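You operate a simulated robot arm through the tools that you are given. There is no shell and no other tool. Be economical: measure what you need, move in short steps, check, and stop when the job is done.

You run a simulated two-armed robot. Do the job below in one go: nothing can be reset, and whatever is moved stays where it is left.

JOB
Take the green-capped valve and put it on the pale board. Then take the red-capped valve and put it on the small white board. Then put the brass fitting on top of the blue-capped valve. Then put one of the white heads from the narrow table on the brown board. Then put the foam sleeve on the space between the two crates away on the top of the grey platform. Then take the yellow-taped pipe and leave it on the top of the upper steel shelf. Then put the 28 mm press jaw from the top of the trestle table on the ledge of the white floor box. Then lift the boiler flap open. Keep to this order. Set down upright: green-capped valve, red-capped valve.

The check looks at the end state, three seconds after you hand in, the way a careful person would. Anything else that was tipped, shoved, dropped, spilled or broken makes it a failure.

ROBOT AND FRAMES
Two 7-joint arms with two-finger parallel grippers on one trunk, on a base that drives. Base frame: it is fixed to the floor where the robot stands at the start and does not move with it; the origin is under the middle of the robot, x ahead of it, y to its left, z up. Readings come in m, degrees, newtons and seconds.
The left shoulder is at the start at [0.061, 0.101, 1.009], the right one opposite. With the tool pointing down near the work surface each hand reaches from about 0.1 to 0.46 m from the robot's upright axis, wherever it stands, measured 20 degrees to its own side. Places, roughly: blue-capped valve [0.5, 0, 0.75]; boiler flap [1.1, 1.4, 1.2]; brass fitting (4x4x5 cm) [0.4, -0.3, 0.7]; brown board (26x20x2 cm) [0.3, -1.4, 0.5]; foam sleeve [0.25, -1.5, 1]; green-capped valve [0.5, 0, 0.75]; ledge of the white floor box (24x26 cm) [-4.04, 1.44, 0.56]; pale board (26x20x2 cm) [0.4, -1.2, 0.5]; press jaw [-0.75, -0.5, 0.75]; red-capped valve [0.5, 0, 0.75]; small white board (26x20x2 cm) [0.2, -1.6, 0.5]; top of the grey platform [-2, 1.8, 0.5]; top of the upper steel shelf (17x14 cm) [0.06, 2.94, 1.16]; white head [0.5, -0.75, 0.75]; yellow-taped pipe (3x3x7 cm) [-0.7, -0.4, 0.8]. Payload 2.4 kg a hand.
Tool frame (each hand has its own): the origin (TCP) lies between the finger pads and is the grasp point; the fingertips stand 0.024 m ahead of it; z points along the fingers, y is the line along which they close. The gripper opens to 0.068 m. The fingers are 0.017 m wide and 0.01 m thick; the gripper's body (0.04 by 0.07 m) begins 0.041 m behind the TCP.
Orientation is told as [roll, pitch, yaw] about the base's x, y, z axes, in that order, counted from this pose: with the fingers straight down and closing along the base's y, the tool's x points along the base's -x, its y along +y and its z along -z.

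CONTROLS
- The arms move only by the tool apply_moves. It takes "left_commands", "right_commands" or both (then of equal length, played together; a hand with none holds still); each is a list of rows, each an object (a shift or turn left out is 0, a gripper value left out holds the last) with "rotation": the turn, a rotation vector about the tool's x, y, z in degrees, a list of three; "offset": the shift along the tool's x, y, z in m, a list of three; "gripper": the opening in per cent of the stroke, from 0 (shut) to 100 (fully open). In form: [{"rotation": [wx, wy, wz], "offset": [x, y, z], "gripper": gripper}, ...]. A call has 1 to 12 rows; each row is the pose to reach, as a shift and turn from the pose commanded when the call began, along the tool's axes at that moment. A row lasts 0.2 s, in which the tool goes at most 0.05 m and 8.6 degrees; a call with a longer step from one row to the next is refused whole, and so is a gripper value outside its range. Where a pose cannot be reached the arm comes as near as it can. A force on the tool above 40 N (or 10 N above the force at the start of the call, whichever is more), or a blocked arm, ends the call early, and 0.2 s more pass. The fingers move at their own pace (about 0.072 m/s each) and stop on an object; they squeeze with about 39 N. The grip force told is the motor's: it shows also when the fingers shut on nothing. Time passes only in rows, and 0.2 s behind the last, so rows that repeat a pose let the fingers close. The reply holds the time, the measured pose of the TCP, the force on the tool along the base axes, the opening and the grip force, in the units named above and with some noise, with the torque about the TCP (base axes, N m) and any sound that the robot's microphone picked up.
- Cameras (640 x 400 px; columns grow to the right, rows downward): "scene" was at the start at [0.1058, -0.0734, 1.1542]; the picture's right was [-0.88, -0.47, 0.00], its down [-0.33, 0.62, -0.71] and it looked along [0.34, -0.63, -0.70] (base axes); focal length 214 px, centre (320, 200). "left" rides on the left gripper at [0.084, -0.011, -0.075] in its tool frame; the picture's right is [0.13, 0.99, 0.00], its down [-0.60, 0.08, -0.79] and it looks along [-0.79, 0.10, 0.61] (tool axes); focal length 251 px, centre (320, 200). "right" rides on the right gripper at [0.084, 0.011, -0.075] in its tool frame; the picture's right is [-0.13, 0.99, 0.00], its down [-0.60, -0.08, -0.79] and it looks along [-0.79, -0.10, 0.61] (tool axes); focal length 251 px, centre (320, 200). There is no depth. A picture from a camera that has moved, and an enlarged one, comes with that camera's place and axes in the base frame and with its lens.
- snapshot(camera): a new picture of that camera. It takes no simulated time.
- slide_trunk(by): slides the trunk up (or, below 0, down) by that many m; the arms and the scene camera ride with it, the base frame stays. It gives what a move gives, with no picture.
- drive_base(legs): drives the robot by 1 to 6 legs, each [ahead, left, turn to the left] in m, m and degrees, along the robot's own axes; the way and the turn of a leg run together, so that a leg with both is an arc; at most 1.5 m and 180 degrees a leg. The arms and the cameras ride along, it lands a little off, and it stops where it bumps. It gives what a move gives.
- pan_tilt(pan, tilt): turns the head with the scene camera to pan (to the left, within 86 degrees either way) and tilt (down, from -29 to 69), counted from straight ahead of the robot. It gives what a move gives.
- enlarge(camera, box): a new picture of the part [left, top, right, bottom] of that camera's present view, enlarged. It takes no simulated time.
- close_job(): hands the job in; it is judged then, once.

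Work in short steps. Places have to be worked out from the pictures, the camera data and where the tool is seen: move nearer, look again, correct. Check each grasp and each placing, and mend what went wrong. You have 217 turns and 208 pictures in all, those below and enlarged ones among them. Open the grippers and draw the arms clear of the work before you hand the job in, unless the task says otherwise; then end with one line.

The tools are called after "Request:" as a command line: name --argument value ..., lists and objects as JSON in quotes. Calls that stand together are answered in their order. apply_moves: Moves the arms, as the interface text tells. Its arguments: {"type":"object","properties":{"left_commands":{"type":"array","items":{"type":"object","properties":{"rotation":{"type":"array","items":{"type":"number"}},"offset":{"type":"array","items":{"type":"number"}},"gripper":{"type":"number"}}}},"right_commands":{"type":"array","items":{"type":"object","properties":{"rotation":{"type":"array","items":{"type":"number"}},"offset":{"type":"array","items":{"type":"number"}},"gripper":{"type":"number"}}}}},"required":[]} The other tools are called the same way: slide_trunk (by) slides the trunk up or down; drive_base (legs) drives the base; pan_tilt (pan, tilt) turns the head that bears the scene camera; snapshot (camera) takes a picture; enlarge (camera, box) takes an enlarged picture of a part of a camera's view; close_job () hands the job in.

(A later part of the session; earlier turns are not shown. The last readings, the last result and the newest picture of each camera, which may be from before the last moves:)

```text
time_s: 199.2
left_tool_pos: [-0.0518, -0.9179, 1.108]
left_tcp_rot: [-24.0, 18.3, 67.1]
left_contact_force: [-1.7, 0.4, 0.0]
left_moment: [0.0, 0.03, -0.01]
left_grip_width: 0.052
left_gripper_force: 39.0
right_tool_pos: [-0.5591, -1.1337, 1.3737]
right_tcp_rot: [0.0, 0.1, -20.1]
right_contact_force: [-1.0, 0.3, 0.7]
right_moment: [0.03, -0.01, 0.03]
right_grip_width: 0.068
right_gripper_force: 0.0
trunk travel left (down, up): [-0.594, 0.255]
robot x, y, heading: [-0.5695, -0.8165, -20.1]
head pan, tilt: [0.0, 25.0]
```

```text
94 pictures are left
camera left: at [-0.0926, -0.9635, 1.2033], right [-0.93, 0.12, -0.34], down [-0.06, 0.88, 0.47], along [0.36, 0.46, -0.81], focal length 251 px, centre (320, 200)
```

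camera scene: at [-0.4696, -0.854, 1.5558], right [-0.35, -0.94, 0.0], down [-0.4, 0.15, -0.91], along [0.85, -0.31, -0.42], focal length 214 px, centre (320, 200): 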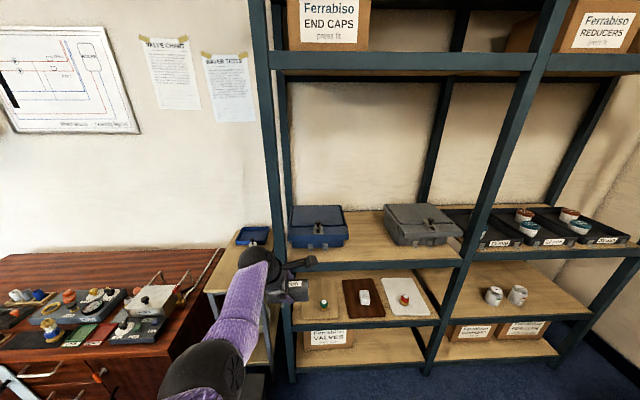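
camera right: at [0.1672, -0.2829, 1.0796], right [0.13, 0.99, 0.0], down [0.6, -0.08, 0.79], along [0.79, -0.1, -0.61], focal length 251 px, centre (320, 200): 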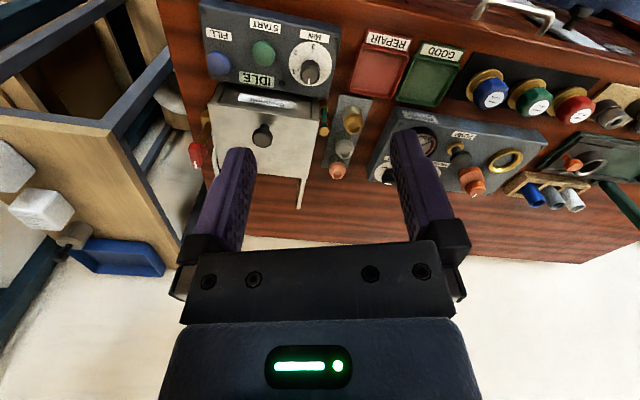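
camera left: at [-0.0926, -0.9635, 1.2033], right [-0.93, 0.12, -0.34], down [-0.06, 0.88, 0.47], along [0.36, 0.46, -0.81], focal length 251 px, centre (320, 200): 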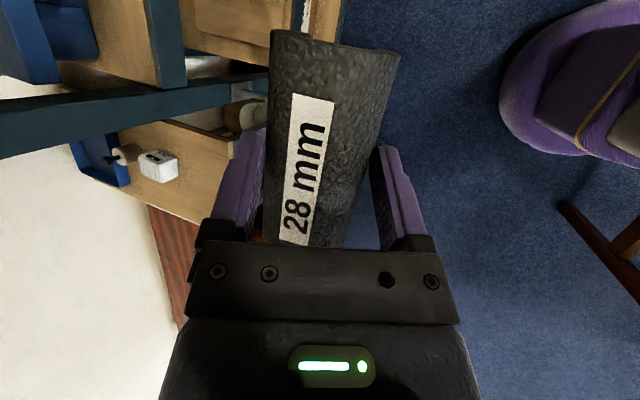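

Everything is in place and the foam still held. Now forward 0.13 (away from the trestle leg), left 1.0 m and turn around.

Request:
drive_base --legs '[[0.12, 0, 0], [0, 0.95, 0], [0, 0, 150]]'

Request:
snapshot --camera "scene"

```text
time_s: 211.2
left_tool_pos: [-0.5242, 0.3809, 1.1096]
left_tcp_rot: [-24.1, 18.3, -142.5]
left_contact_force: [-0.5, 0.1, 0.4]
left_moment: [-0.02, 0.03, -0.01]
left_grip_width: 0.0522
left_gripper_force: 39.2
right_tool_pos: [0.0229, 0.3168, 1.3755]
right_tcp_rot: [-0.1, 0.0, 129.9]
right_contact_force: [1.0, 0.1, -0.7]
right_moment: [0.01, 0.0, 0.0]
right_grip_width: 0.0681
right_gripper_force: 0.0
trunk travel left (down, up): [-0.594, 0.255]
robot x, y, heading: [-0.1247, 0.0405, 130.0]
head pan, tilt: [0.0, 25.0]
```

```text
93 pictures are left
camera scene: at [-0.1906, 0.1156, 1.5557], right [0.77, 0.64, 0.0], down [0.27, -0.32, -0.91], along [-0.58, 0.7, -0.42], focal length 214 px, centre (320, 200)
```

scene: 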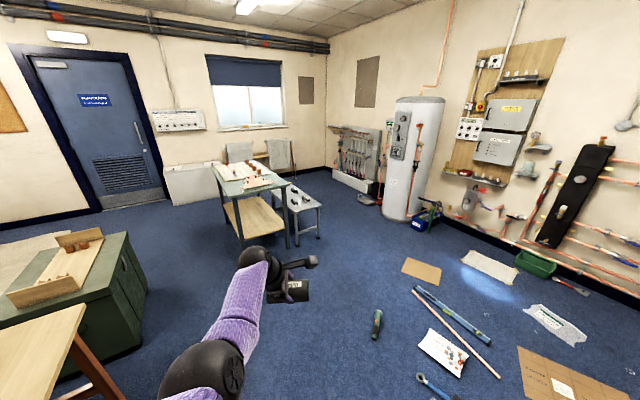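

Zoom into the area near the grey platform (predicted at about px 294,194).

Request:
enlarge --camera "scene" --box '[190, 110, 430, 260]'

```text
2.67 times, centred on (310, 185) of scene
camera zoom: at [-0.1906, 0.1156, 1.5557], right [0.77, 0.64, 0.0], down [0.27, -0.32, -0.91], along [-0.58, 0.7, -0.42], focal length 572 px, centre (347, 240)
```

zoom: 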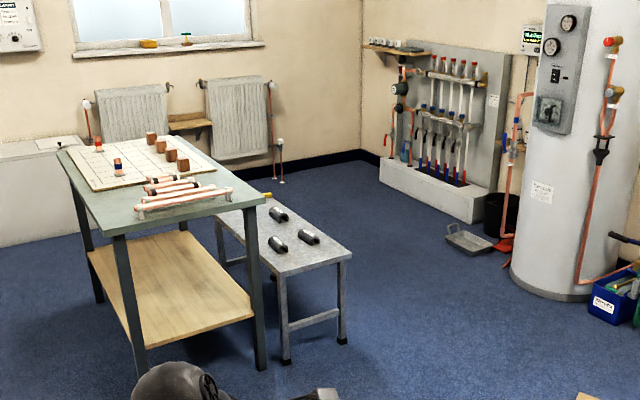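

The instruction reads: put that sleeve away on the top of the grey platform (the low grey bench with other sleeves at ≈(-1.5…-2.3, 1.6…2.0)). I drive to a stage point before its near end.

Request:
drive_base --legs '[[1.0, 0, 0], [0.42, -0.122, 0], [0, 0, 18]]'

Request:
pan_tilt --pan -5 --tilt 45

Request:
snapshot --camera "scene"

```text
time_s: 213.7
left_tool_pos: [-0.6563, 0.6401, 1.1079]
left_tcp_rot: [-23.9, 18.3, -153.4]
left_contact_force: [-0.4, -0.2, -0.8]
left_moment: [0.02, -0.03, -0.01]
left_grip_width: 0.0518
left_gripper_force: 39.5
right_tool_pos: [-0.1309, 0.4744, 1.3748]
right_tcp_rot: [-0.3, 0.2, 119.2]
right_contact_force: [-0.5, 0.3, -0.2]
right_moment: [-0.01, -0.03, 0.02]
right_grip_width: 0.0681
right_gripper_force: 0.0
trunk travel left (down, up): [-0.594, 0.255]
robot x, y, heading: [-0.3237, 0.2253, 119.1]
head pan, tilt: [0.0, 25.0]
stopped in leg 1: the robot was blocked; the commanded pose is now the measured one
```

```text
time_s: 214.5
left_tool_pos: [-0.6526, 0.6396, 1.1089]
left_tcp_rot: [-24.0, 18.3, -153.4]
left_contact_force: [0.7, -0.3, -0.4]
left_moment: [0.01, -0.01, -0.03]
left_grip_width: 0.0522
left_gripper_force: 38.9
right_tool_pos: [-0.1274, 0.473, 1.3749]
right_tcp_rot: [-0.1, 0.0, 119.1]
right_contact_force: [-0.6, -0.4, -0.3]
right_moment: [-0.03, -0.01, 0.03]
right_grip_width: 0.0679
right_gripper_force: 0.1
trunk travel left (down, up): [-0.594, 0.255]
robot x, y, heading: [-0.3245, 0.2232, 119.1]
head pan, tilt: [-5.0, 45.0]
```

```text
91 pictures are left
camera scene: at [-0.3645, 0.3103, 1.5252], right [0.91, 0.41, 0.0], down [0.29, -0.64, -0.71], along [-0.29, 0.65, -0.71], focal length 214 px, centre (320, 200)
```

scene: 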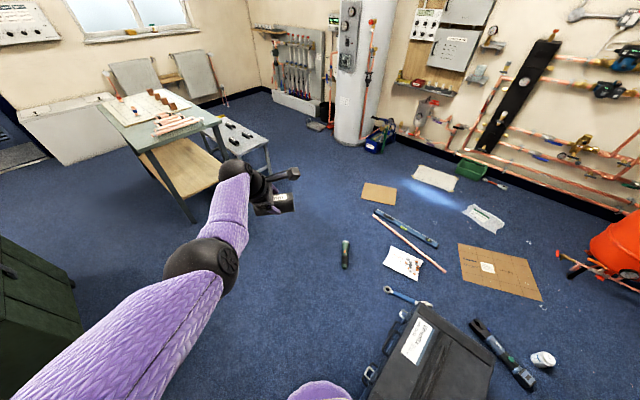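

The black case blocked again (now clearly seen at right-front). I shift left away from it, turn to 148° and go around.

Request:
drive_base --legs '[[-0.05, 0.25, 0], [0, 0, 29], [0.51, -0.38, 0], [0.5, -0.37, 0]]'

Request:
snapshot --camera "scene"

```text
time_s: 224.1
left_tool_pos: [-1.4745, 1.4525, 1.1085]
left_tcp_rot: [-23.9, 18.2, -124.5]
left_contact_force: [0.2, 0.4, -0.9]
left_moment: [-0.01, -0.01, 0.0]
left_grip_width: 0.0517
left_gripper_force: 39.3
right_tool_pos: [-0.9355, 1.5594, 1.3739]
right_tcp_rot: [-0.1, 0.1, 148.0]
right_contact_force: [1.0, 0.5, -0.5]
right_moment: [0.0, 0.0, -0.02]
right_grip_width: 0.0682
right_gripper_force: 0.2
trunk travel left (down, up): [-0.594, 0.255]
robot x, y, heading: [-0.9873, 1.2479, 147.9]
head pan, tilt: [-5.0, 45.0]
```

```text
90 pictures are left
camera scene: at [-1.0646, 1.3021, 1.5251], right [0.6, 0.8, 0.0], down [0.56, -0.43, -0.71], along [-0.56, 0.43, -0.71], focal length 214 px, centre (320, 200)
```

scene: 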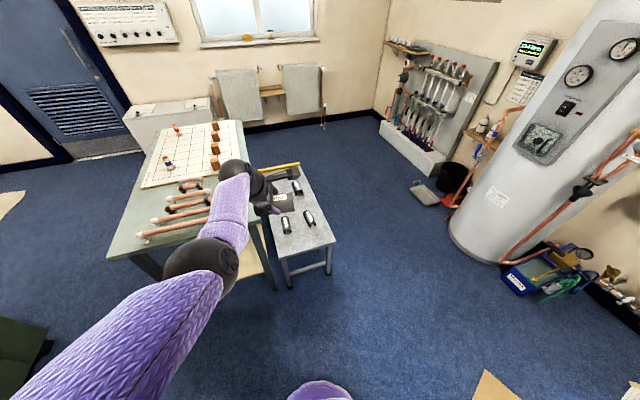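

Platform seen: near edge centre (-1.60, 1.64), yaw 159°, three sleeves further in; I'll set mine across, ~6.5 cm in from the near edge. Turn 11° and drive so the hand is above (-1.655, 1.656).

Request:
drive_base --legs '[[0, 0, 11], [0.247, -0.227, 0]]'

Request:
snapshot --camera "scene"

Request:
snapshot --camera "left"

```text
time_s: 227.0
left_tool_pos: [-1.6539, 1.6577, 1.1075]
left_tcp_rot: [-24.0, 18.3, -113.9]
left_contact_force: [0.8, -0.3, 0.2]
left_moment: [0.02, -0.01, 0.0]
left_grip_width: 0.0518
left_gripper_force: 38.6
right_tool_pos: [-1.1436, 1.8646, 1.3747]
right_tcp_rot: [-0.1, 0.1, 158.8]
right_contact_force: [-0.1, 0.4, 0.1]
right_moment: [0.0, 0.0, 0.0]
right_grip_width: 0.0678
right_gripper_force: 0.1
trunk travel left (down, up): [-0.594, 0.255]
robot x, y, heading: [-1.1392, 1.5467, 158.9]
head pan, tilt: [-5.0, 45.0]
```

```text
89 pictures are left
camera scene: at [-1.2226, 1.5865, 1.5251], right [0.44, 0.9, 0.0], down [0.63, -0.31, -0.71], along [-0.63, 0.31, -0.71], focal length 214 px, centre (320, 200)
```

scene: 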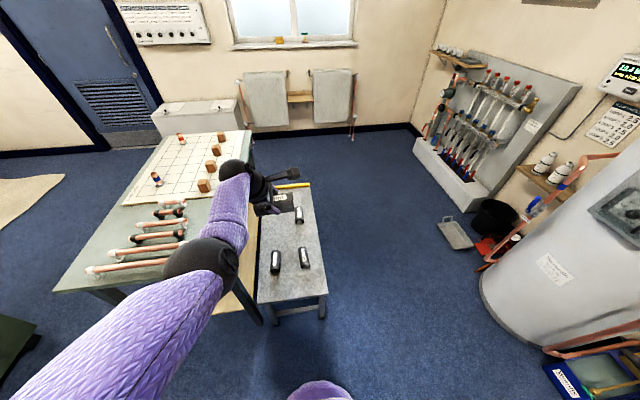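

```text
88 pictures are left
camera left: at [-1.6119, 1.7, 1.2026], right [0.93, -0.14, -0.34], down [0.04, -0.88, 0.47], along [-0.37, -0.45, -0.81], focal length 251 px, centre (320, 200)
```

left: 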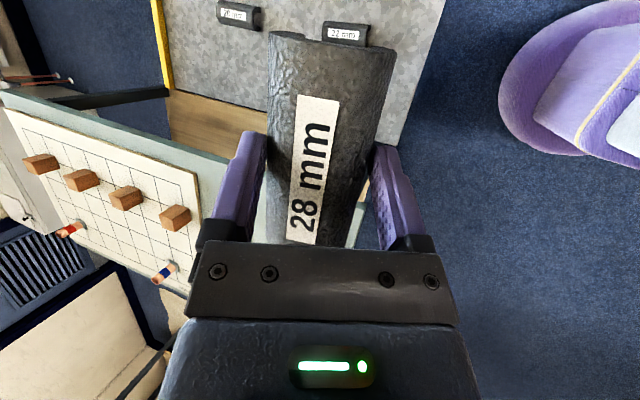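

Drive 0.013 m further in, then lower the trunk in stages.

Request:
drive_base --legs '[[0.013, 0, 0]]'

Request:
slide_trunk --by -0.48

Request:
snapshot --camera "left"

Request:
snapshot --camera "scene"

```text
time_s: 227.8
left_tool_pos: [-1.6664, 1.6619, 1.1081]
left_tcp_rot: [-23.9, 18.2, -114.0]
left_contact_force: [-0.5, 0.0, 0.5]
left_moment: [0.02, 0.01, 0.02]
left_grip_width: 0.0516
left_gripper_force: 38.7
right_tool_pos: [-1.1563, 1.8684, 1.3736]
right_tcp_rot: [-0.1, 0.0, 158.8]
right_contact_force: [-0.8, 0.2, 0.4]
right_moment: [-0.02, -0.01, -0.03]
right_grip_width: 0.0679
right_gripper_force: 0.1
trunk travel left (down, up): [-0.594, 0.255]
robot x, y, heading: [-1.1493, 1.5494, 158.7]
head pan, tilt: [-5.0, 45.0]
```

```text
refused: -0.48 is not a number from -0.4 to 0.4
```

```text
87 pictures are left
camera left: at [-1.6245, 1.7045, 1.2024], right [0.93, -0.14, -0.34], down [0.04, -0.88, 0.47], along [-0.37, -0.45, -0.81], focal length 251 px, centre (320, 200)
```

left: 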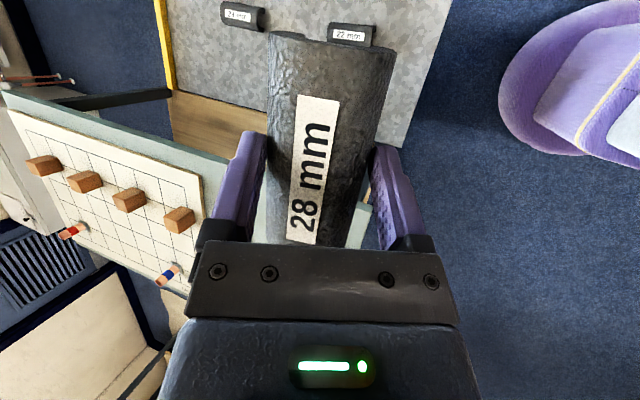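

```text
86 pictures are left
camera scene: at [-1.2353, 1.5908, 1.5251], right [0.44, 0.9, 0.0], down [0.63, -0.31, -0.71], along [-0.63, 0.31, -0.71], focal length 214 px, centre (320, 200)
```

scene: 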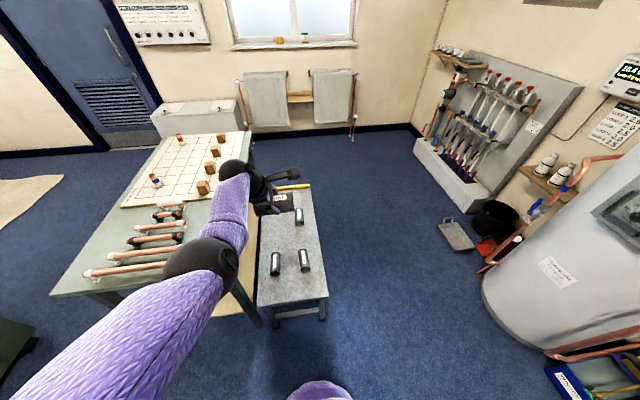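

Geometry check: wrist, elbow and table edge stay >10 cm apart while lowering. Lower 0.40, then 0.08.

Request:
slide_trunk --by -0.4

Request:
slide_trunk --by -0.1

Request:
snapshot --camera "left"

Request:
snapshot --camera "scene"

```text
time_s: 231.6
left_tool_pos: [-1.6658, 1.6625, 0.7081]
left_tcp_rot: [-24.1, 18.1, -113.8]
left_contact_force: [0.4, 0.7, -0.2]
left_moment: [-0.01, 0.0, 0.0]
left_grip_width: 0.0515
left_gripper_force: 39.1
right_tool_pos: [-1.156, 1.8688, 0.9752]
right_tcp_rot: [0.0, -0.1, 158.7]
right_contact_force: [-0.6, -0.2, 0.0]
right_moment: [-0.02, 0.01, -0.03]
right_grip_width: 0.0682
right_gripper_force: 0.1
trunk travel left (down, up): [-0.194, 0.656]
robot x, y, heading: [-1.1491, 1.5498, 158.5]
head pan, tilt: [-5.0, 45.0]
```

```text
time_s: 232.9
left_tool_pos: [-1.6659, 1.6612, 0.6094]
left_tcp_rot: [-24.1, 18.3, -113.8]
left_contact_force: [0.0, -0.1, 0.3]
left_moment: [-0.04, 0.0, 0.0]
left_grip_width: 0.0519
left_gripper_force: 39.0
right_tool_pos: [-1.1551, 1.8673, 0.8743]
right_tcp_rot: [-0.1, 0.1, 158.8]
right_contact_force: [-0.2, 0.4, 0.1]
right_moment: [-0.03, 0.0, -0.01]
right_grip_width: 0.0679
right_gripper_force: 0.1
trunk travel left (down, up): [-0.094, 0.756]
robot x, y, heading: [-1.1526, 1.5484, 158.8]
head pan, tilt: [-5.0, 45.0]
```

```text
85 pictures are left
camera left: at [-1.6237, 1.704, 0.703], right [0.93, -0.14, -0.34], down [0.04, -0.88, 0.47], along [-0.37, -0.45, -0.81], focal length 251 px, centre (320, 200)
```

left: 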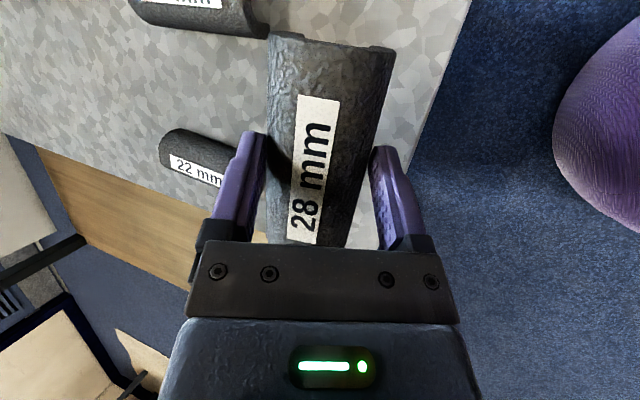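

```text
84 pictures are left
camera scene: at [-1.3185, 1.6231, 1.0189], right [0.44, 0.9, 0.0], down [0.63, -0.31, -0.71], along [-0.63, 0.31, -0.71], focal length 214 px, centre (320, 200)
```

scene: 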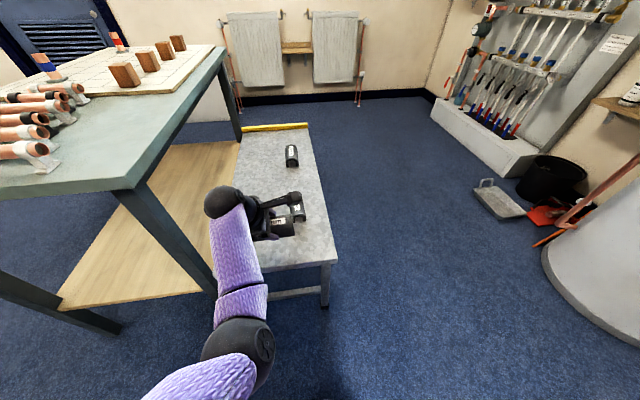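

Clear of the other sleeves. Lower 0.06 more, then creep to contact.

Request:
slide_trunk --by -0.055

Request:
slide_trunk --by -0.01

Request:
snapshot --camera "left"

```text
time_s: 233.9
left_tool_pos: [-1.6667, 1.6621, 0.5534]
left_tcp_rot: [-24.1, 18.2, -113.9]
left_contact_force: [-1.1, 0.2, -0.3]
left_moment: [0.02, -0.02, -0.01]
left_grip_width: 0.0518
left_gripper_force: 38.8
right_tool_pos: [-1.1562, 1.8683, 0.8191]
right_tcp_rot: [-0.2, -0.1, 158.9]
right_contact_force: [0.5, -0.2, 0.0]
right_moment: [0.04, 0.02, -0.02]
right_grip_width: 0.068
right_gripper_force: 0.1
trunk travel left (down, up): [-0.039, 0.81]
robot x, y, heading: [-1.1466, 1.5477, 158.7]
head pan, tilt: [-5.0, 45.0]
```

```text
time_s: 234.5
left_tool_pos: [-1.6653, 1.6611, 0.5431]
left_tcp_rot: [-24.1, 18.3, -113.9]
left_contact_force: [0.1, 0.7, -0.6]
left_moment: [0.03, 0.0, -0.01]
left_grip_width: 0.0515
left_gripper_force: 38.8
right_tool_pos: [-1.1553, 1.8681, 0.8094]
right_tcp_rot: [-0.1, 0.1, 158.8]
right_contact_force: [-0.3, -0.2, 0.1]
right_moment: [0.01, 0.02, 0.04]
right_grip_width: 0.0681
right_gripper_force: 0.0
trunk travel left (down, up): [-0.029, 0.82]
robot x, y, heading: [-1.1489, 1.5488, 158.7]
head pan, tilt: [-5.0, 45.0]
```

```text
83 pictures are left
camera left: at [-1.6237, 1.704, 0.6378], right [0.93, -0.14, -0.34], down [0.04, -0.88, 0.47], along [-0.37, -0.45, -0.81], focal length 251 px, centre (320, 200)
```

left: 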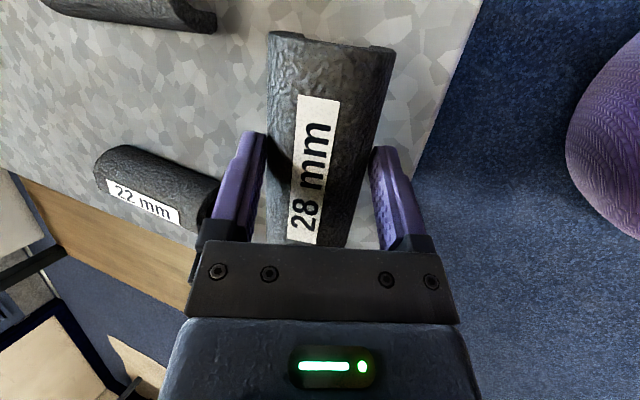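

No contact yet; close gap to the 22 mm sleeve is ~1.5 cm. Creep down further.

Request:
slide_trunk --by -0.008

Request:
slide_trunk --by -0.006

```text
time_s: 235.1
left_tool_pos: [-1.6662, 1.6612, 0.5351]
left_tcp_rot: [-24.0, 18.2, -113.9]
left_contact_force: [0.9, -0.2, -1.2]
left_moment: [0.0, 0.02, 0.0]
left_grip_width: 0.0516
left_gripper_force: 38.9
right_tool_pos: [-1.1547, 1.8678, 0.8024]
right_tcp_rot: [-0.1, 0.0, 158.9]
right_contact_force: [0.3, 0.8, 0.5]
right_moment: [0.02, 0.01, 0.01]
right_grip_width: 0.0681
right_gripper_force: 0.1
trunk travel left (down, up): [-0.021, 0.828]
robot x, y, heading: [-1.1472, 1.5489, 158.6]
head pan, tilt: [-5.0, 45.0]
```

```text
time_s: 235.6
left_tool_pos: [-1.6653, 1.6623, 0.5314]
left_tcp_rot: [-24.3, 18.2, -114.0]
left_contact_force: [-0.5, -0.7, 16.0]
left_moment: [-0.91, 0.13, -0.02]
left_grip_width: 0.0518
left_gripper_force: 39.1
right_tool_pos: [-1.1542, 1.8678, 0.7956]
right_tcp_rot: [0.0, 0.0, 158.7]
right_contact_force: [-0.3, 0.3, -0.3]
right_moment: [0.0, -0.02, 0.0]
right_grip_width: 0.0681
right_gripper_force: 0.1
trunk travel left (down, up): [-0.015, 0.834]
robot x, y, heading: [-1.1517, 1.5509, 158.5]
head pan, tilt: [-5.0, 45.0]
```

Contact (16 N). Open gently to 88 % and look.

Request:
apply_moves --left_commands '[{"offset": [0, 0, 0], "gripper": 80}, {"offset": [0, 0, 0], "gripper": 84}, {"offset": [0, 0, 0], "gripper": 90}, {"offset": [0, 0, 0], "gripper": 92}]'

Request:
snapshot --camera "left"

```text
time_s: 236.6
left_tool_pos: [-1.6651, 1.662, 0.5292]
left_tcp_rot: [-24.0, 18.2, -113.9]
left_contact_force: [0.5, -0.7, 0.2]
left_moment: [0.03, 0.0, -0.03]
left_grip_width: 0.0625
left_gripper_force: 0.0
right_tool_pos: [-1.1557, 1.8677, 0.795]
right_tcp_rot: [-0.1, 0.1, 158.8]
right_contact_force: [0.5, 0.1, 0.0]
right_moment: [0.0, 0.02, -0.03]
right_grip_width: 0.0679
right_gripper_force: 0.0
trunk travel left (down, up): [-0.015, 0.834]
robot x, y, heading: [-1.1491, 1.5505, 159.0]
head pan, tilt: [-5.0, 45.0]
```

```text
82 pictures are left
camera left: at [-1.6238, 1.7041, 0.6237], right [0.93, -0.14, -0.34], down [0.04, -0.88, 0.47], along [-0.37, -0.45, -0.81], focal length 251 px, centre (320, 200)
```

left: 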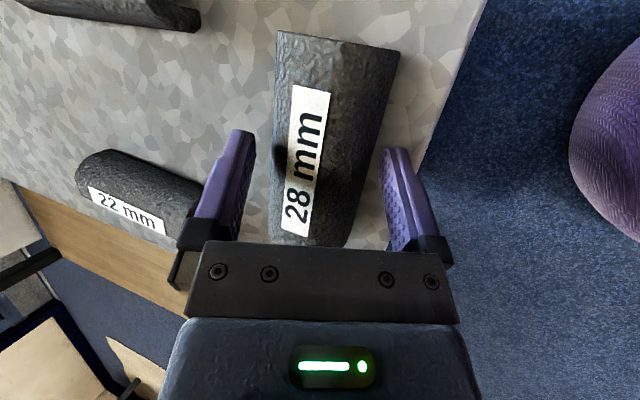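

Released. Withdraw parallel to the fingers (0.09 m along -z), then raise the trunk and check.

Request:
apply_moves --left_commands '[{"offset": [0, 0, -0.015]}, {"offset": [0, 0, -0.035]}, {"offset": [0, 0, -0.06]}, {"offset": [0, 0, -0.09]}]'

Request:
slide_trunk --by 0.4

Request:
snapshot --camera "scene"

```text
time_s: 237.6
left_tool_pos: [-1.6427, 1.6231, 0.6077]
left_tcp_rot: [-23.9, 18.2, -113.9]
left_contact_force: [0.3, -0.7, -0.5]
left_moment: [0.0, -0.03, -0.05]
left_grip_width: 0.0626
left_gripper_force: 0.0
right_tool_pos: [-1.1559, 1.8686, 0.7948]
right_tcp_rot: [0.0, 0.0, 158.8]
right_contact_force: [-0.4, 0.2, -0.6]
right_moment: [0.02, 0.04, 0.04]
right_grip_width: 0.0682
right_gripper_force: 0.0
trunk travel left (down, up): [-0.015, 0.834]
robot x, y, heading: [-1.1523, 1.5473, 158.9]
head pan, tilt: [-5.0, 45.0]
```

```text
time_s: 241.4
left_tool_pos: [-1.6424, 1.6232, 1.0067]
left_tcp_rot: [-24.0, 18.2, -113.8]
left_contact_force: [0.2, 0.6, -0.6]
left_moment: [0.01, 0.0, 0.0]
left_grip_width: 0.0629
left_gripper_force: 0.1
right_tool_pos: [-1.1565, 1.8682, 1.1957]
right_tcp_rot: [-0.2, 0.1, 158.7]
right_contact_force: [-0.6, -0.4, -0.3]
right_moment: [-0.04, 0.01, -0.02]
right_grip_width: 0.068
right_gripper_force: 0.1
trunk travel left (down, up): [-0.415, 0.434]
robot x, y, heading: [-1.149, 1.5507, 158.7]
head pan, tilt: [-5.0, 45.0]
```

```text
81 pictures are left
camera scene: at [-1.2486, 1.596, 1.3455], right [0.44, 0.9, 0.0], down [0.63, -0.31, -0.71], along [-0.63, 0.31, -0.71], focal length 214 px, centre (320, 200)
```

scene: 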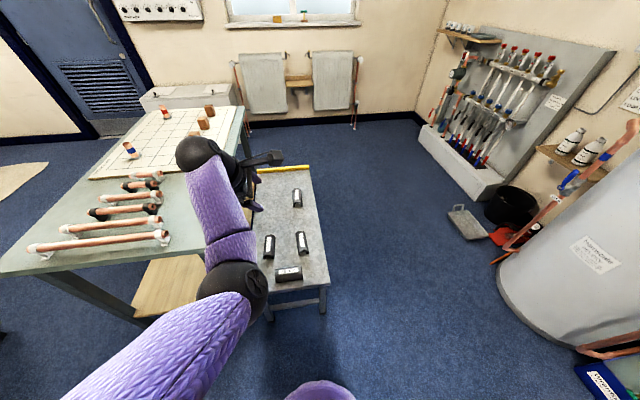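

Foam sleeve lies on the grey platform. Next: the yellow-taped pipe. Back off, and bring the left tool back to its normal orientation in three turns.

Request:
drive_base --legs '[[-0.4, 0, 0]]'

Request:
apply_moves --left_commands '[{"rotation": [-8, 0, 0], "offset": [0, 0.02, 0]}, {"rotation": [-16, 0, 0], "offset": [0, 0.04, 0]}, {"rotation": [-24, 0, 0], "offset": [0, 0.06, 0]}, {"rotation": [-24, 0, 0], "offset": [0, 0.06, 0]}]'

Request:
apply_moves --left_commands '[{"rotation": [0, -8, 0]}, {"rotation": [0, -16, 0]}, {"rotation": [0, -18, 0]}, {"rotation": [0, -18, 0]}]'

Request:
apply_moves --left_commands '[{"rotation": [0, 0, 8]}, {"rotation": [0, 0, 16]}, {"rotation": [0, 0, 24]}, {"rotation": [0, 0, 32]}, {"rotation": [0, 0, 40]}, {"rotation": [0, 0, 48]}, {"rotation": [0, 0, 56]}, {"rotation": [0, 0, 64]}, {"rotation": [0, 0, 72]}, {"rotation": [0, 0, 80]}, {"rotation": [0, 0, 86]}, {"rotation": [0, 0, 90]}]'

```text
time_s: 243.8
left_tool_pos: [-1.2919, 1.4873, 1.0069]
left_tcp_rot: [-23.9, 18.3, -114.1]
left_contact_force: [-0.8, 0.5, 0.0]
left_moment: [0.03, -0.01, -0.01]
left_grip_width: 0.0624
left_gripper_force: 0.0
right_tool_pos: [-0.8038, 1.7307, 1.1958]
right_tcp_rot: [0.0, 0.0, 158.5]
right_contact_force: [-0.4, 0.3, -1.1]
right_moment: [-0.04, 0.01, 0.01]
right_grip_width: 0.0682
right_gripper_force: 0.1
trunk travel left (down, up): [-0.415, 0.434]
robot x, y, heading: [-0.7962, 1.4117, 158.4]
head pan, tilt: [-5.0, 45.0]
stopped in leg 1: the robot was blocked; the commanded pose is now the measured one
```

```text
time_s: 244.8
left_tool_pos: [-1.241, 1.4732, 0.9833]
left_tcp_rot: [0.1, 18.1, -114.1]
left_contact_force: [0.4, -0.1, -0.1]
left_moment: [0.02, -0.02, -0.01]
left_grip_width: 0.0628
left_gripper_force: 0.1
left hand out of reach, approached as far as the arm can: row 3, 4
right_tool_pos: [-0.8027, 1.73, 1.196]
right_tcp_rot: [-0.1, 0.1, 158.5]
right_contact_force: [0.4, 0.0, 0.1]
right_moment: [-0.03, 0.01, 0.02]
right_grip_width: 0.0677
right_gripper_force: 0.1
trunk travel left (down, up): [-0.415, 0.434]
robot x, y, heading: [-0.7983, 1.4152, 158.6]
head pan, tilt: [-5.0, 45.0]
```

```text
time_s: 245.8
left_tool_pos: [-1.2403, 1.4731, 0.9814]
left_tcp_rot: [0.0, 0.2, -114.1]
left_contact_force: [0.0, -0.2, 0.6]
left_moment: [-0.02, -0.01, 0.02]
left_grip_width: 0.0625
left_gripper_force: 0.1
right_tool_pos: [-0.8032, 1.7319, 1.1955]
right_tcp_rot: [-0.2, 0.1, 158.4]
right_contact_force: [-0.4, 0.6, -0.2]
right_moment: [-0.02, -0.05, -0.03]
right_grip_width: 0.0682
right_gripper_force: 0.0
trunk travel left (down, up): [-0.415, 0.434]
robot x, y, heading: [-0.7992, 1.4092, 158.1]
head pan, tilt: [-5.0, 45.0]
```

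```text
time_s: 247.9
left_tool_pos: [-1.2434, 1.4738, 0.9813]
left_tcp_rot: [-0.3, -0.6, 171.3]
left_contact_force: [-11.2, 1.0, -11.1]
left_moment: [0.08, 0.41, -0.05]
left_grip_width: 0.0622
left_gripper_force: 0.0
right_tool_pos: [-0.8027, 1.7304, 1.1959]
right_tcp_rot: [-0.1, 0.1, 158.4]
right_contact_force: [0.3, 0.4, -0.2]
right_moment: [-0.01, 0.0, -0.01]
right_grip_width: 0.0682
right_gripper_force: 0.1
trunk travel left (down, up): [-0.415, 0.434]
robot x, y, heading: [-0.7998, 1.4109, 158.4]
head pan, tilt: [-5.0, 45.0]
stopped in row 10 (left hand): the force on the tool passed its limit at 65 N (the readings are from after the stop); the commanded pose is now the measured one
```

Backing stopped near the floor item (green-handled tool). I look there before moving on.

Request:
pan_tilt --pan 86 --tilt 40

Request:
snapshot --camera "scene"

Request:
pan_tilt --pan -86 --tilt 45

Request:
snapshot --camera "scene"

```text
time_s: 249.6
left_tool_pos: [-1.2421, 1.4736, 0.9826]
left_tcp_rot: [-0.2, -0.4, 171.4]
left_contact_force: [-21.7, 16.1, -15.0]
left_moment: [-1.17, -0.26, 1.44]
left_grip_width: 0.0626
left_gripper_force: 0.0
right_tool_pos: [-0.8027, 1.7303, 1.1959]
right_tcp_rot: [-0.1, 0.1, 158.4]
right_contact_force: [-0.3, -0.4, 0.2]
right_moment: [-0.01, 0.01, 0.01]
right_grip_width: 0.0683
right_gripper_force: 0.1
trunk travel left (down, up): [-0.415, 0.434]
robot x, y, heading: [-0.7971, 1.4133, 158.5]
head pan, tilt: [85.9, 40.0]
```

```text
80 pictures are left
camera scene: at [-0.861, 1.3456, 1.3528], right [-0.9, 0.43, 0.0], down [0.28, 0.58, -0.77], along [-0.33, -0.69, -0.64], focal length 214 px, centre (320, 200)
```

scene: 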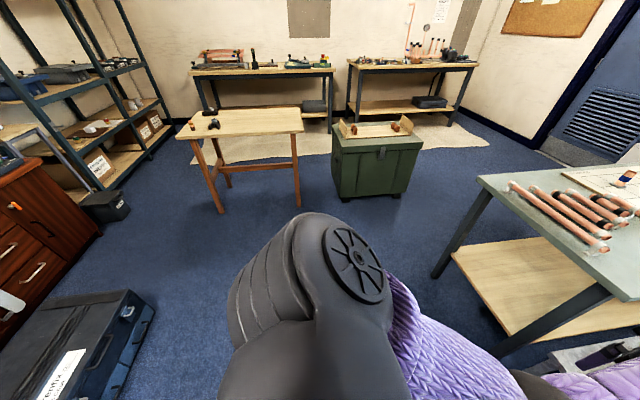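

```text
time_s: 252.2
left_tool_pos: [-1.2419, 1.4737, 0.9829]
left_tcp_rot: [-0.3, -0.4, 171.3]
left_contact_force: [-27.0, 15.3, -17.8]
left_moment: [-1.07, -0.33, 1.28]
left_grip_width: 0.0627
left_gripper_force: 0.1
right_tool_pos: [-0.802, 1.7319, 1.1964]
right_tcp_rot: [-0.1, 0.2, 158.5]
right_contact_force: [0.0, -0.4, 1.2]
right_moment: [-0.02, -0.03, 0.01]
right_grip_width: 0.0679
right_gripper_force: 0.1
trunk travel left (down, up): [-0.415, 0.434]
robot x, y, heading: [-0.7936, 1.4119, 158.5]
head pan, tilt: [-85.9, 45.0]
```

```text
79 pictures are left
camera scene: at [-0.7999, 1.4998, 1.3455], right [0.95, -0.3, 0.0], down [-0.21, -0.67, -0.71], along [0.21, 0.67, -0.71], focal length 214 px, centre (320, 200)
```

scene: 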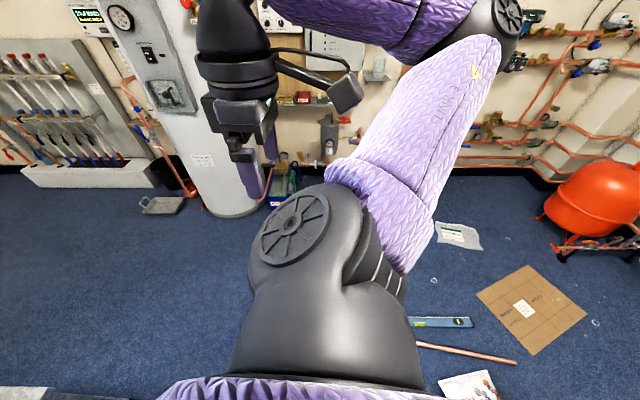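

The floor tool seems not visible/behind; nothing else amiss. Trestle table measured: top z≈0.775, pipe ≈ (-0.705, -0.375), jaw ≈ (-0.83, -0.37). First relieve the left arm (force on it) by moving it forward/down, then drive around to the table's north side.

Request:
apply_moves --left_commands '[{"offset": [-0.02, 0, 0.02]}, {"offset": [-0.04, 0, 0.04]}, {"offset": [-0.04, 0, 0.06]}]'

Request:
drive_base --legs '[[0.111, 0.216, 0], [0, 0, 93], [0.4, 0.33, 0], [0.38, 0.32, 0]]'

Request:
pan_tilt --pan 10 --tilt 45

Request:
snapshot --camera "scene"

Request:
snapshot --camera "left"

```text
time_s: 253.0
left_tool_pos: [-1.2828, 1.4799, 0.9225]
left_tcp_rot: [-0.4, -0.5, 171.4]
left_contact_force: [0.8, 0.2, -1.0]
left_moment: [0.0, 0.0, -0.01]
left_grip_width: 0.0628
left_gripper_force: 0.1
right_tool_pos: [-0.803, 1.7309, 1.1954]
right_tcp_rot: [-0.2, 0.1, 158.6]
right_contact_force: [-0.6, -0.4, -0.5]
right_moment: [0.0, 0.01, -0.03]
right_grip_width: 0.0677
right_gripper_force: 0.0
trunk travel left (down, up): [-0.415, 0.434]
robot x, y, heading: [-0.7954, 1.4113, 158.5]
head pan, tilt: [-85.9, 45.0]
```

```text
time_s: 263.9
left_tool_pos: [-0.6507, -0.1778, 0.9225]
left_tcp_rot: [-0.3, -0.3, -95.1]
left_contact_force: [0.1, -0.2, -0.7]
left_moment: [-0.01, 0.0, 0.02]
left_grip_width: 0.0623
left_gripper_force: 0.1
right_tool_pos: [-0.932, 0.2842, 1.1956]
right_tcp_rot: [0.0, 0.1, -107.9]
right_contact_force: [-0.7, 0.1, 0.0]
right_moment: [-0.01, 0.0, 0.02]
right_grip_width: 0.0683
right_gripper_force: 0.2
trunk travel left (down, up): [-0.415, 0.434]
robot x, y, heading: [-0.6169, 0.3103, -108.1]
head pan, tilt: [-85.9, 45.0]
```

```text
time_s: 265.6
left_tool_pos: [-0.6511, -0.1797, 0.922]
left_tcp_rot: [-0.3, -0.4, -95.2]
left_contact_force: [0.5, -0.7, 0.5]
left_moment: [-0.04, 0.02, -0.03]
left_grip_width: 0.0626
left_gripper_force: 0.0
right_tool_pos: [-0.9321, 0.2844, 1.1972]
right_tcp_rot: [-0.1, 0.1, -107.9]
right_contact_force: [-0.4, -0.3, 0.3]
right_moment: [0.01, 0.02, 0.0]
right_grip_width: 0.0679
right_gripper_force: 0.1
trunk travel left (down, up): [-0.415, 0.434]
robot x, y, heading: [-0.6168, 0.308, -108.2]
head pan, tilt: [10.0, 45.0]
```

```text
78 pictures are left
camera scene: at [-0.6332, 0.1991, 1.3455], right [-0.99, 0.14, 0.0], down [0.1, 0.7, -0.71], along [-0.1, -0.7, -0.71], focal length 214 px, centre (320, 200)
```

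scene: 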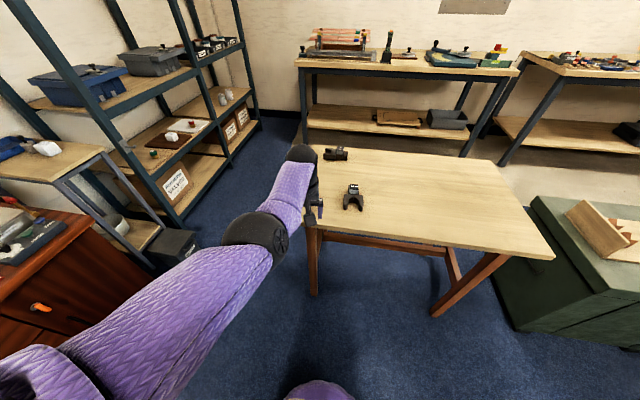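

```text
77 pictures are left
camera left: at [-0.6531, -0.0949, 0.9959], right [1.0, 0.04, -0.01], down [0.03, -0.6, 0.8], along [0.03, -0.8, -0.6], focal length 251 px, centre (320, 200)
```

left: 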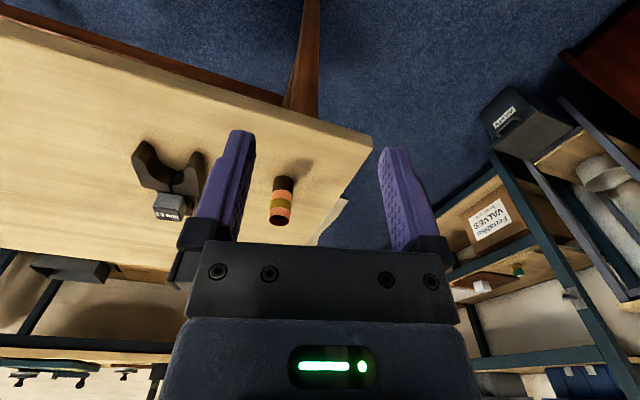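

Pipe ≈ (-0.698, -0.368, ~0.80), standing. Drive 0.13 m forward and tilt the hand 30°, then look.

Request:
drive_base --legs '[[0.13, 0, 0]]'

Request:
apply_moves --left_commands '[{"rotation": [0, -8, 0], "gripper": 100}, {"rotation": [0, -16, 0]}, {"rotation": [0, -24, 0]}, {"rotation": [0, -30, 0]}, {"rotation": [0, -30, 0]}]'

Request:
snapshot --camera "left"

Request:
enlarge --camera "scene" --box '[250, 80, 450, 205]'

```text
time_s: 266.9
left_tool_pos: [-0.6908, -0.305, 0.9213]
left_tcp_rot: [-0.4, -0.4, -95.1]
left_contact_force: [-0.2, -0.7, 0.0]
left_moment: [0.0, 0.04, -0.02]
left_grip_width: 0.0626
left_gripper_force: 0.0
right_tool_pos: [-0.9723, 0.1589, 1.1945]
right_tcp_rot: [-0.1, 0.1, -107.9]
right_contact_force: [0.5, 0.0, 0.0]
right_moment: [0.01, -0.04, 0.0]
right_grip_width: 0.0681
right_gripper_force: 0.1
trunk travel left (down, up): [-0.415, 0.434]
robot x, y, heading: [-0.6559, 0.1824, -107.9]
head pan, tilt: [10.0, 45.0]
```

```text
time_s: 268.1
left_tool_pos: [-0.6903, -0.3035, 0.9221]
left_tcp_rot: [-0.4, -30.5, -94.9]
left_contact_force: [-0.6, 0.5, -0.8]
left_moment: [0.01, -0.01, -0.02]
left_grip_width: 0.0679
left_gripper_force: 0.0
right_tool_pos: [-0.9724, 0.1579, 1.1941]
right_tcp_rot: [-0.1, 0.1, -107.9]
right_contact_force: [0.1, -0.7, 0.1]
right_moment: [-0.01, -0.01, 0.0]
right_grip_width: 0.0677
right_gripper_force: 0.0
trunk travel left (down, up): [-0.415, 0.434]
robot x, y, heading: [-0.6536, 0.1837, -107.9]
head pan, tilt: [10.0, 45.0]
```

```text
76 pictures are left
camera left: at [-0.691, -0.1944, 0.9436], right [1.0, 0.02, -0.07], down [0.07, -0.13, 0.99], along [0.01, -0.99, -0.13], focal length 251 px, centre (320, 200)
```

left: 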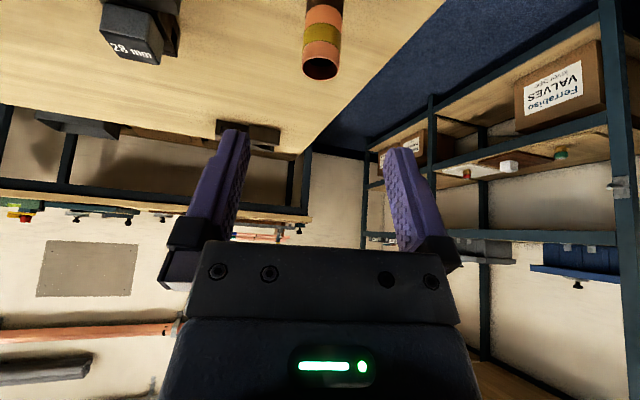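

```text
3.20 times, centred on (350, 142) of scene
camera zoom: at [-0.6736, 0.0737, 1.3455], right [-0.99, 0.14, 0.0], down [0.1, 0.7, -0.71], along [-0.1, -0.7, -0.71], focal length 686 px, centre (224, 384)
```

zoom: 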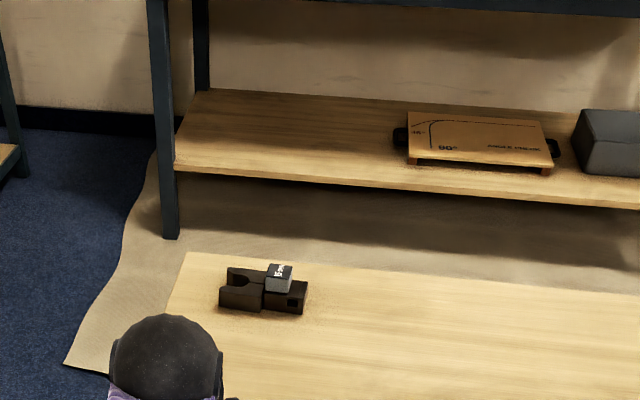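

The near jaw is the 28 mm one. Pipe top ≈ (-0.695, -0.35, 0.835). Advance 0.07 along the axis and look.

Request:
apply_moves --left_commands '[{"offset": [0, 0, 0.035]}, {"offset": [0, 0, 0.07]}, {"offset": [0, 0, 0.07]}]'

Request:
snapshot --camera "left"

```text
time_s: 268.9
left_tool_pos: [-0.6938, -0.3391, 0.863]
left_tcp_rot: [-0.3, -30.4, -94.9]
left_contact_force: [-0.2, 0.2, 0.1]
left_moment: [-0.01, 0.01, 0.01]
left_grip_width: 0.0679
left_gripper_force: 0.0
right_tool_pos: [-0.9734, 0.1597, 1.1958]
right_tcp_rot: [-0.2, 0.1, -107.9]
right_contact_force: [-0.4, 0.2, 0.8]
right_moment: [0.0, 0.03, 0.01]
right_grip_width: 0.0678
right_gripper_force: 0.2
trunk travel left (down, up): [-0.415, 0.434]
robot x, y, heading: [-0.652, 0.1833, -108.0]
head pan, tilt: [10.0, 45.0]
```

```text
74 pictures are left
camera left: at [-0.6947, -0.23, 0.8835], right [1.0, 0.02, -0.07], down [0.07, -0.13, 0.99], along [0.01, -0.99, -0.13], focal length 251 px, centre (320, 200)
```

left: 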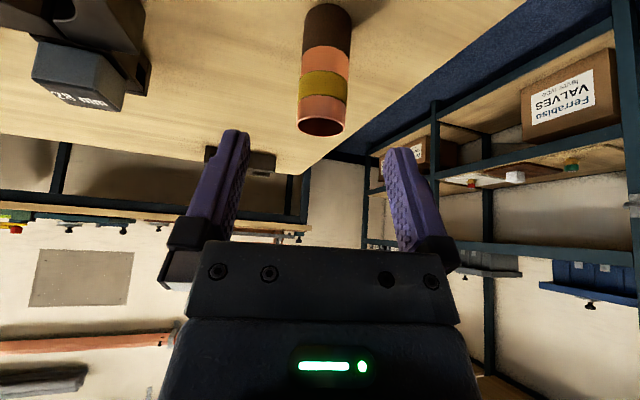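

Pipe ≈ (-0.693, -0.38), z 0.745–0.817. Advance 0.084 and close.

Request:
apply_moves --left_commands '[{"offset": [0.0, 0.004, 0.03]}, {"offset": [0.001, 0.004, 0.06]}, {"offset": [0.0018, 0.004, 0.083]}, {"offset": [0.0018, 0.004, 0.083]}, {"offset": [0.0018, 0.004, 0.083], "gripper": 0}, {"offset": [0.0018, 0.004, 0.083], "gripper": 0}, {"offset": [0.0018, 0.004, 0.083], "gripper": 0}, {"offset": [0.0018, 0.004, 0.083], "gripper": 0}]'

Request:
snapshot --camera "left"

```text
time_s: 270.7
left_tool_pos: [-0.6849, -0.3445, 0.8217]
left_tcp_rot: [-0.4, -30.6, -94.9]
left_contact_force: [-5.8, -7.7, 24.5]
left_moment: [-0.74, 0.2, -0.11]
left_grip_width: 0.0263
left_gripper_force: 39.4
left hand out of reach, approached as far as the arm can: row 1, 2, 3, 4, 5, 6, 7, 8
right_tool_pos: [-0.9734, 0.16, 1.1962]
right_tcp_rot: [-0.1, 0.0, -107.9]
right_contact_force: [-0.6, 0.0, -0.1]
right_moment: [0.01, 0.03, 0.0]
right_grip_width: 0.0679
right_gripper_force: 0.0
trunk travel left (down, up): [-0.415, 0.434]
robot x, y, heading: [-0.6546, 0.1817, -107.9]
head pan, tilt: [10.0, 45.0]
```

```text
73 pictures are left
camera left: at [-0.6847, -0.2351, 0.8426], right [1.0, 0.02, -0.07], down [0.07, -0.12, 0.99], along [0.01, -0.99, -0.12], focal length 251 px, centre (320, 200)
```

left: 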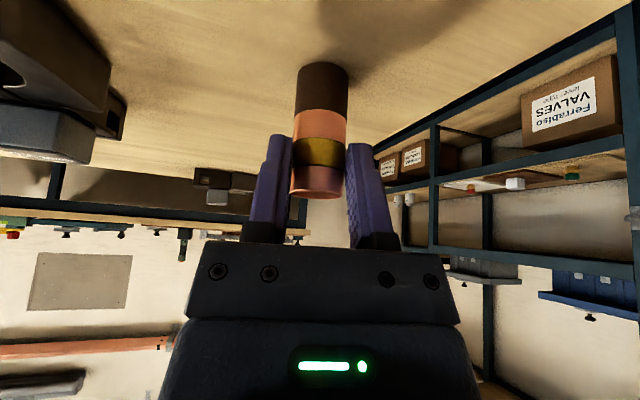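

Reach limit again; only the fingertips hold it. Reopen, back off/up 0.1, drive forward 0.05 and lower the trunk 0.1.

Request:
apply_moves --left_commands '[{"offset": [0, 0, 0], "gripper": 60}, {"offset": [0, 0, 0], "gripper": 100}, {"offset": [0, 0, -0.035]}, {"offset": [0, 0, -0.075]}, {"offset": [-0.02, 0, -0.115]}]'

Request:
slide_trunk --by -0.08

Request:
snapshot --camera "left"

```text
time_s: 271.9
left_tool_pos: [-0.6774, -0.3041, 0.9296]
left_tcp_rot: [-0.3, -30.4, -94.9]
left_contact_force: [0.5, 0.2, 0.2]
left_moment: [0.0, 0.0, 0.02]
left_grip_width: 0.068
left_gripper_force: 0.1
right_tool_pos: [-0.9714, 0.1592, 1.196]
right_tcp_rot: [-0.1, 0.1, -108.0]
right_contact_force: [-0.6, -0.4, -0.5]
right_moment: [0.03, -0.02, -0.02]
right_grip_width: 0.0679
right_gripper_force: 0.1
trunk travel left (down, up): [-0.415, 0.434]
robot x, y, heading: [-0.6528, 0.1858, -107.9]
head pan, tilt: [10.0, 45.0]
```

```text
time_s: 273.1
left_tool_pos: [-0.6767, -0.3038, 0.8501]
left_tcp_rot: [-0.4, -30.3, -94.9]
left_contact_force: [-0.5, -0.5, 0.4]
left_moment: [0.03, -0.01, -0.03]
left_grip_width: 0.0681
left_gripper_force: 0.0
right_tool_pos: [-0.9722, 0.1594, 1.1151]
right_tcp_rot: [-0.1, 0.1, -107.9]
right_contact_force: [0.5, -1.1, 0.6]
right_moment: [0.0, -0.01, 0.02]
right_grip_width: 0.068
right_gripper_force: 0.0
trunk travel left (down, up): [-0.335, 0.514]
robot x, y, heading: [-0.6521, 0.1857, -108.1]
head pan, tilt: [10.0, 45.0]
```

```text
72 pictures are left
camera left: at [-0.677, -0.1938, 0.871], right [1.0, 0.02, -0.07], down [0.07, -0.13, 0.99], along [0.01, -0.99, -0.13], focal length 251 px, centre (320, 200)
```

left: 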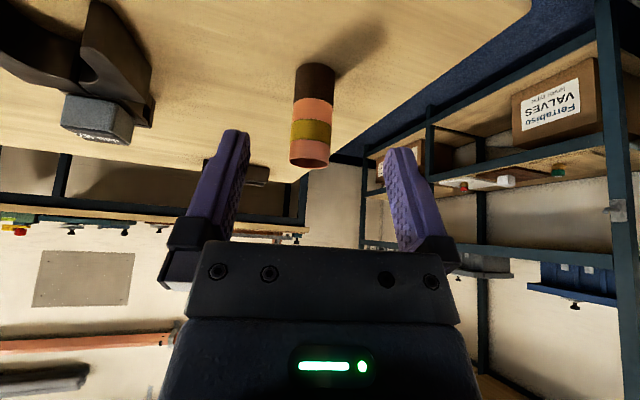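

Still standing at ≈ (-0.683, -0.378). Drive forward 0.04, then advance 0.07 along the axis with +9 mm lateral.

Request:
drive_base --legs '[[0.04, 0, 0]]'

Request:
snapshot --camera "left"

```text
time_s: 273.9
left_tool_pos: [-0.688, -0.341, 0.8494]
left_tcp_rot: [-0.4, -30.3, -94.9]
left_contact_force: [1.3, 0.6, 0.0]
left_moment: [0.0, 0.02, 0.01]
left_grip_width: 0.0681
left_gripper_force: 0.1
right_tool_pos: [-0.985, 0.1204, 1.1154]
right_tcp_rot: [-0.1, 0.1, -107.9]
right_contact_force: [0.6, -0.1, -1.1]
right_moment: [0.01, 0.02, -0.02]
right_grip_width: 0.0681
right_gripper_force: 0.0
trunk travel left (down, up): [-0.335, 0.514]
robot x, y, heading: [-0.6677, 0.1447, -108.2]
head pan, tilt: [10.0, 45.0]
```

```text
71 pictures are left
camera left: at [-0.689, -0.2316, 0.8707], right [1.0, 0.02, -0.07], down [0.07, -0.13, 0.99], along [0.01, -0.99, -0.13], focal length 251 px, centre (320, 200)
```

left: 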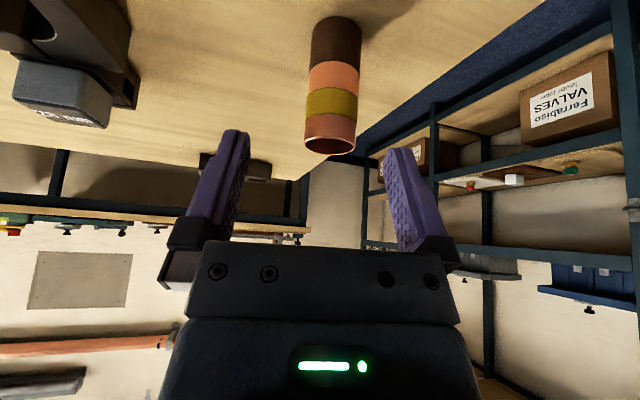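

Advance with these small corrections and close.

Request:
apply_moves --left_commands '[{"offset": [0.002, 0.006, 0.02]}, {"offset": [0.003, 0.006, 0.045]}, {"offset": [0.0037, 0.006, 0.067]}, {"offset": [0.0037, 0.006, 0.067]}, {"offset": [0.0037, 0.006, 0.067], "gripper": 0}, {"offset": [0.0037, 0.006, 0.067], "gripper": 0}, {"offset": [0.0037, 0.006, 0.067], "gripper": 0}, {"offset": [0.0037, 0.006, 0.067], "gripper": 0}]'

Request:
snapshot --camera "left"

```text
time_s: 275.7
left_tool_pos: [-0.6857, -0.3719, 0.7909]
left_tcp_rot: [-0.3, -30.6, -94.9]
left_contact_force: [-1.8, 0.2, 21.3]
left_moment: [0.19, 0.05, 0.03]
left_grip_width: 0.0266
left_gripper_force: 39.2
right_tool_pos: [-0.9833, 0.1216, 1.1157]
right_tcp_rot: [-0.1, 0.0, -107.9]
right_contact_force: [-0.4, 0.1, 0.6]
right_moment: [-0.02, 0.02, -0.03]
right_grip_width: 0.0681
right_gripper_force: 0.1
trunk travel left (down, up): [-0.335, 0.514]
robot x, y, heading: [-0.6652, 0.1446, -107.9]
head pan, tilt: [10.0, 45.0]
```

```text
70 pictures are left
camera left: at [-0.6861, -0.2622, 0.8119], right [1.0, 0.02, -0.07], down [0.07, -0.12, 0.99], along [0.01, -0.99, -0.12], focal length 251 px, centre (320, 200)
```

left: 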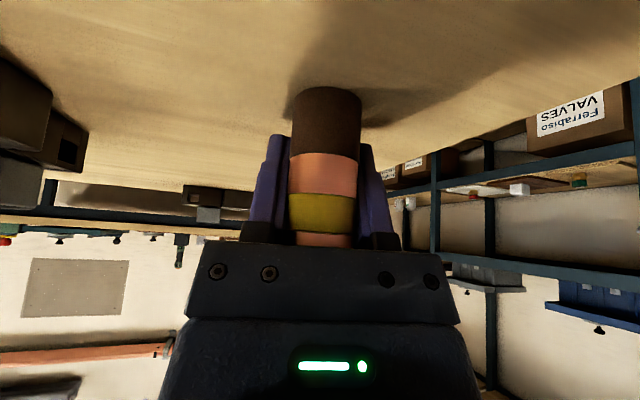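

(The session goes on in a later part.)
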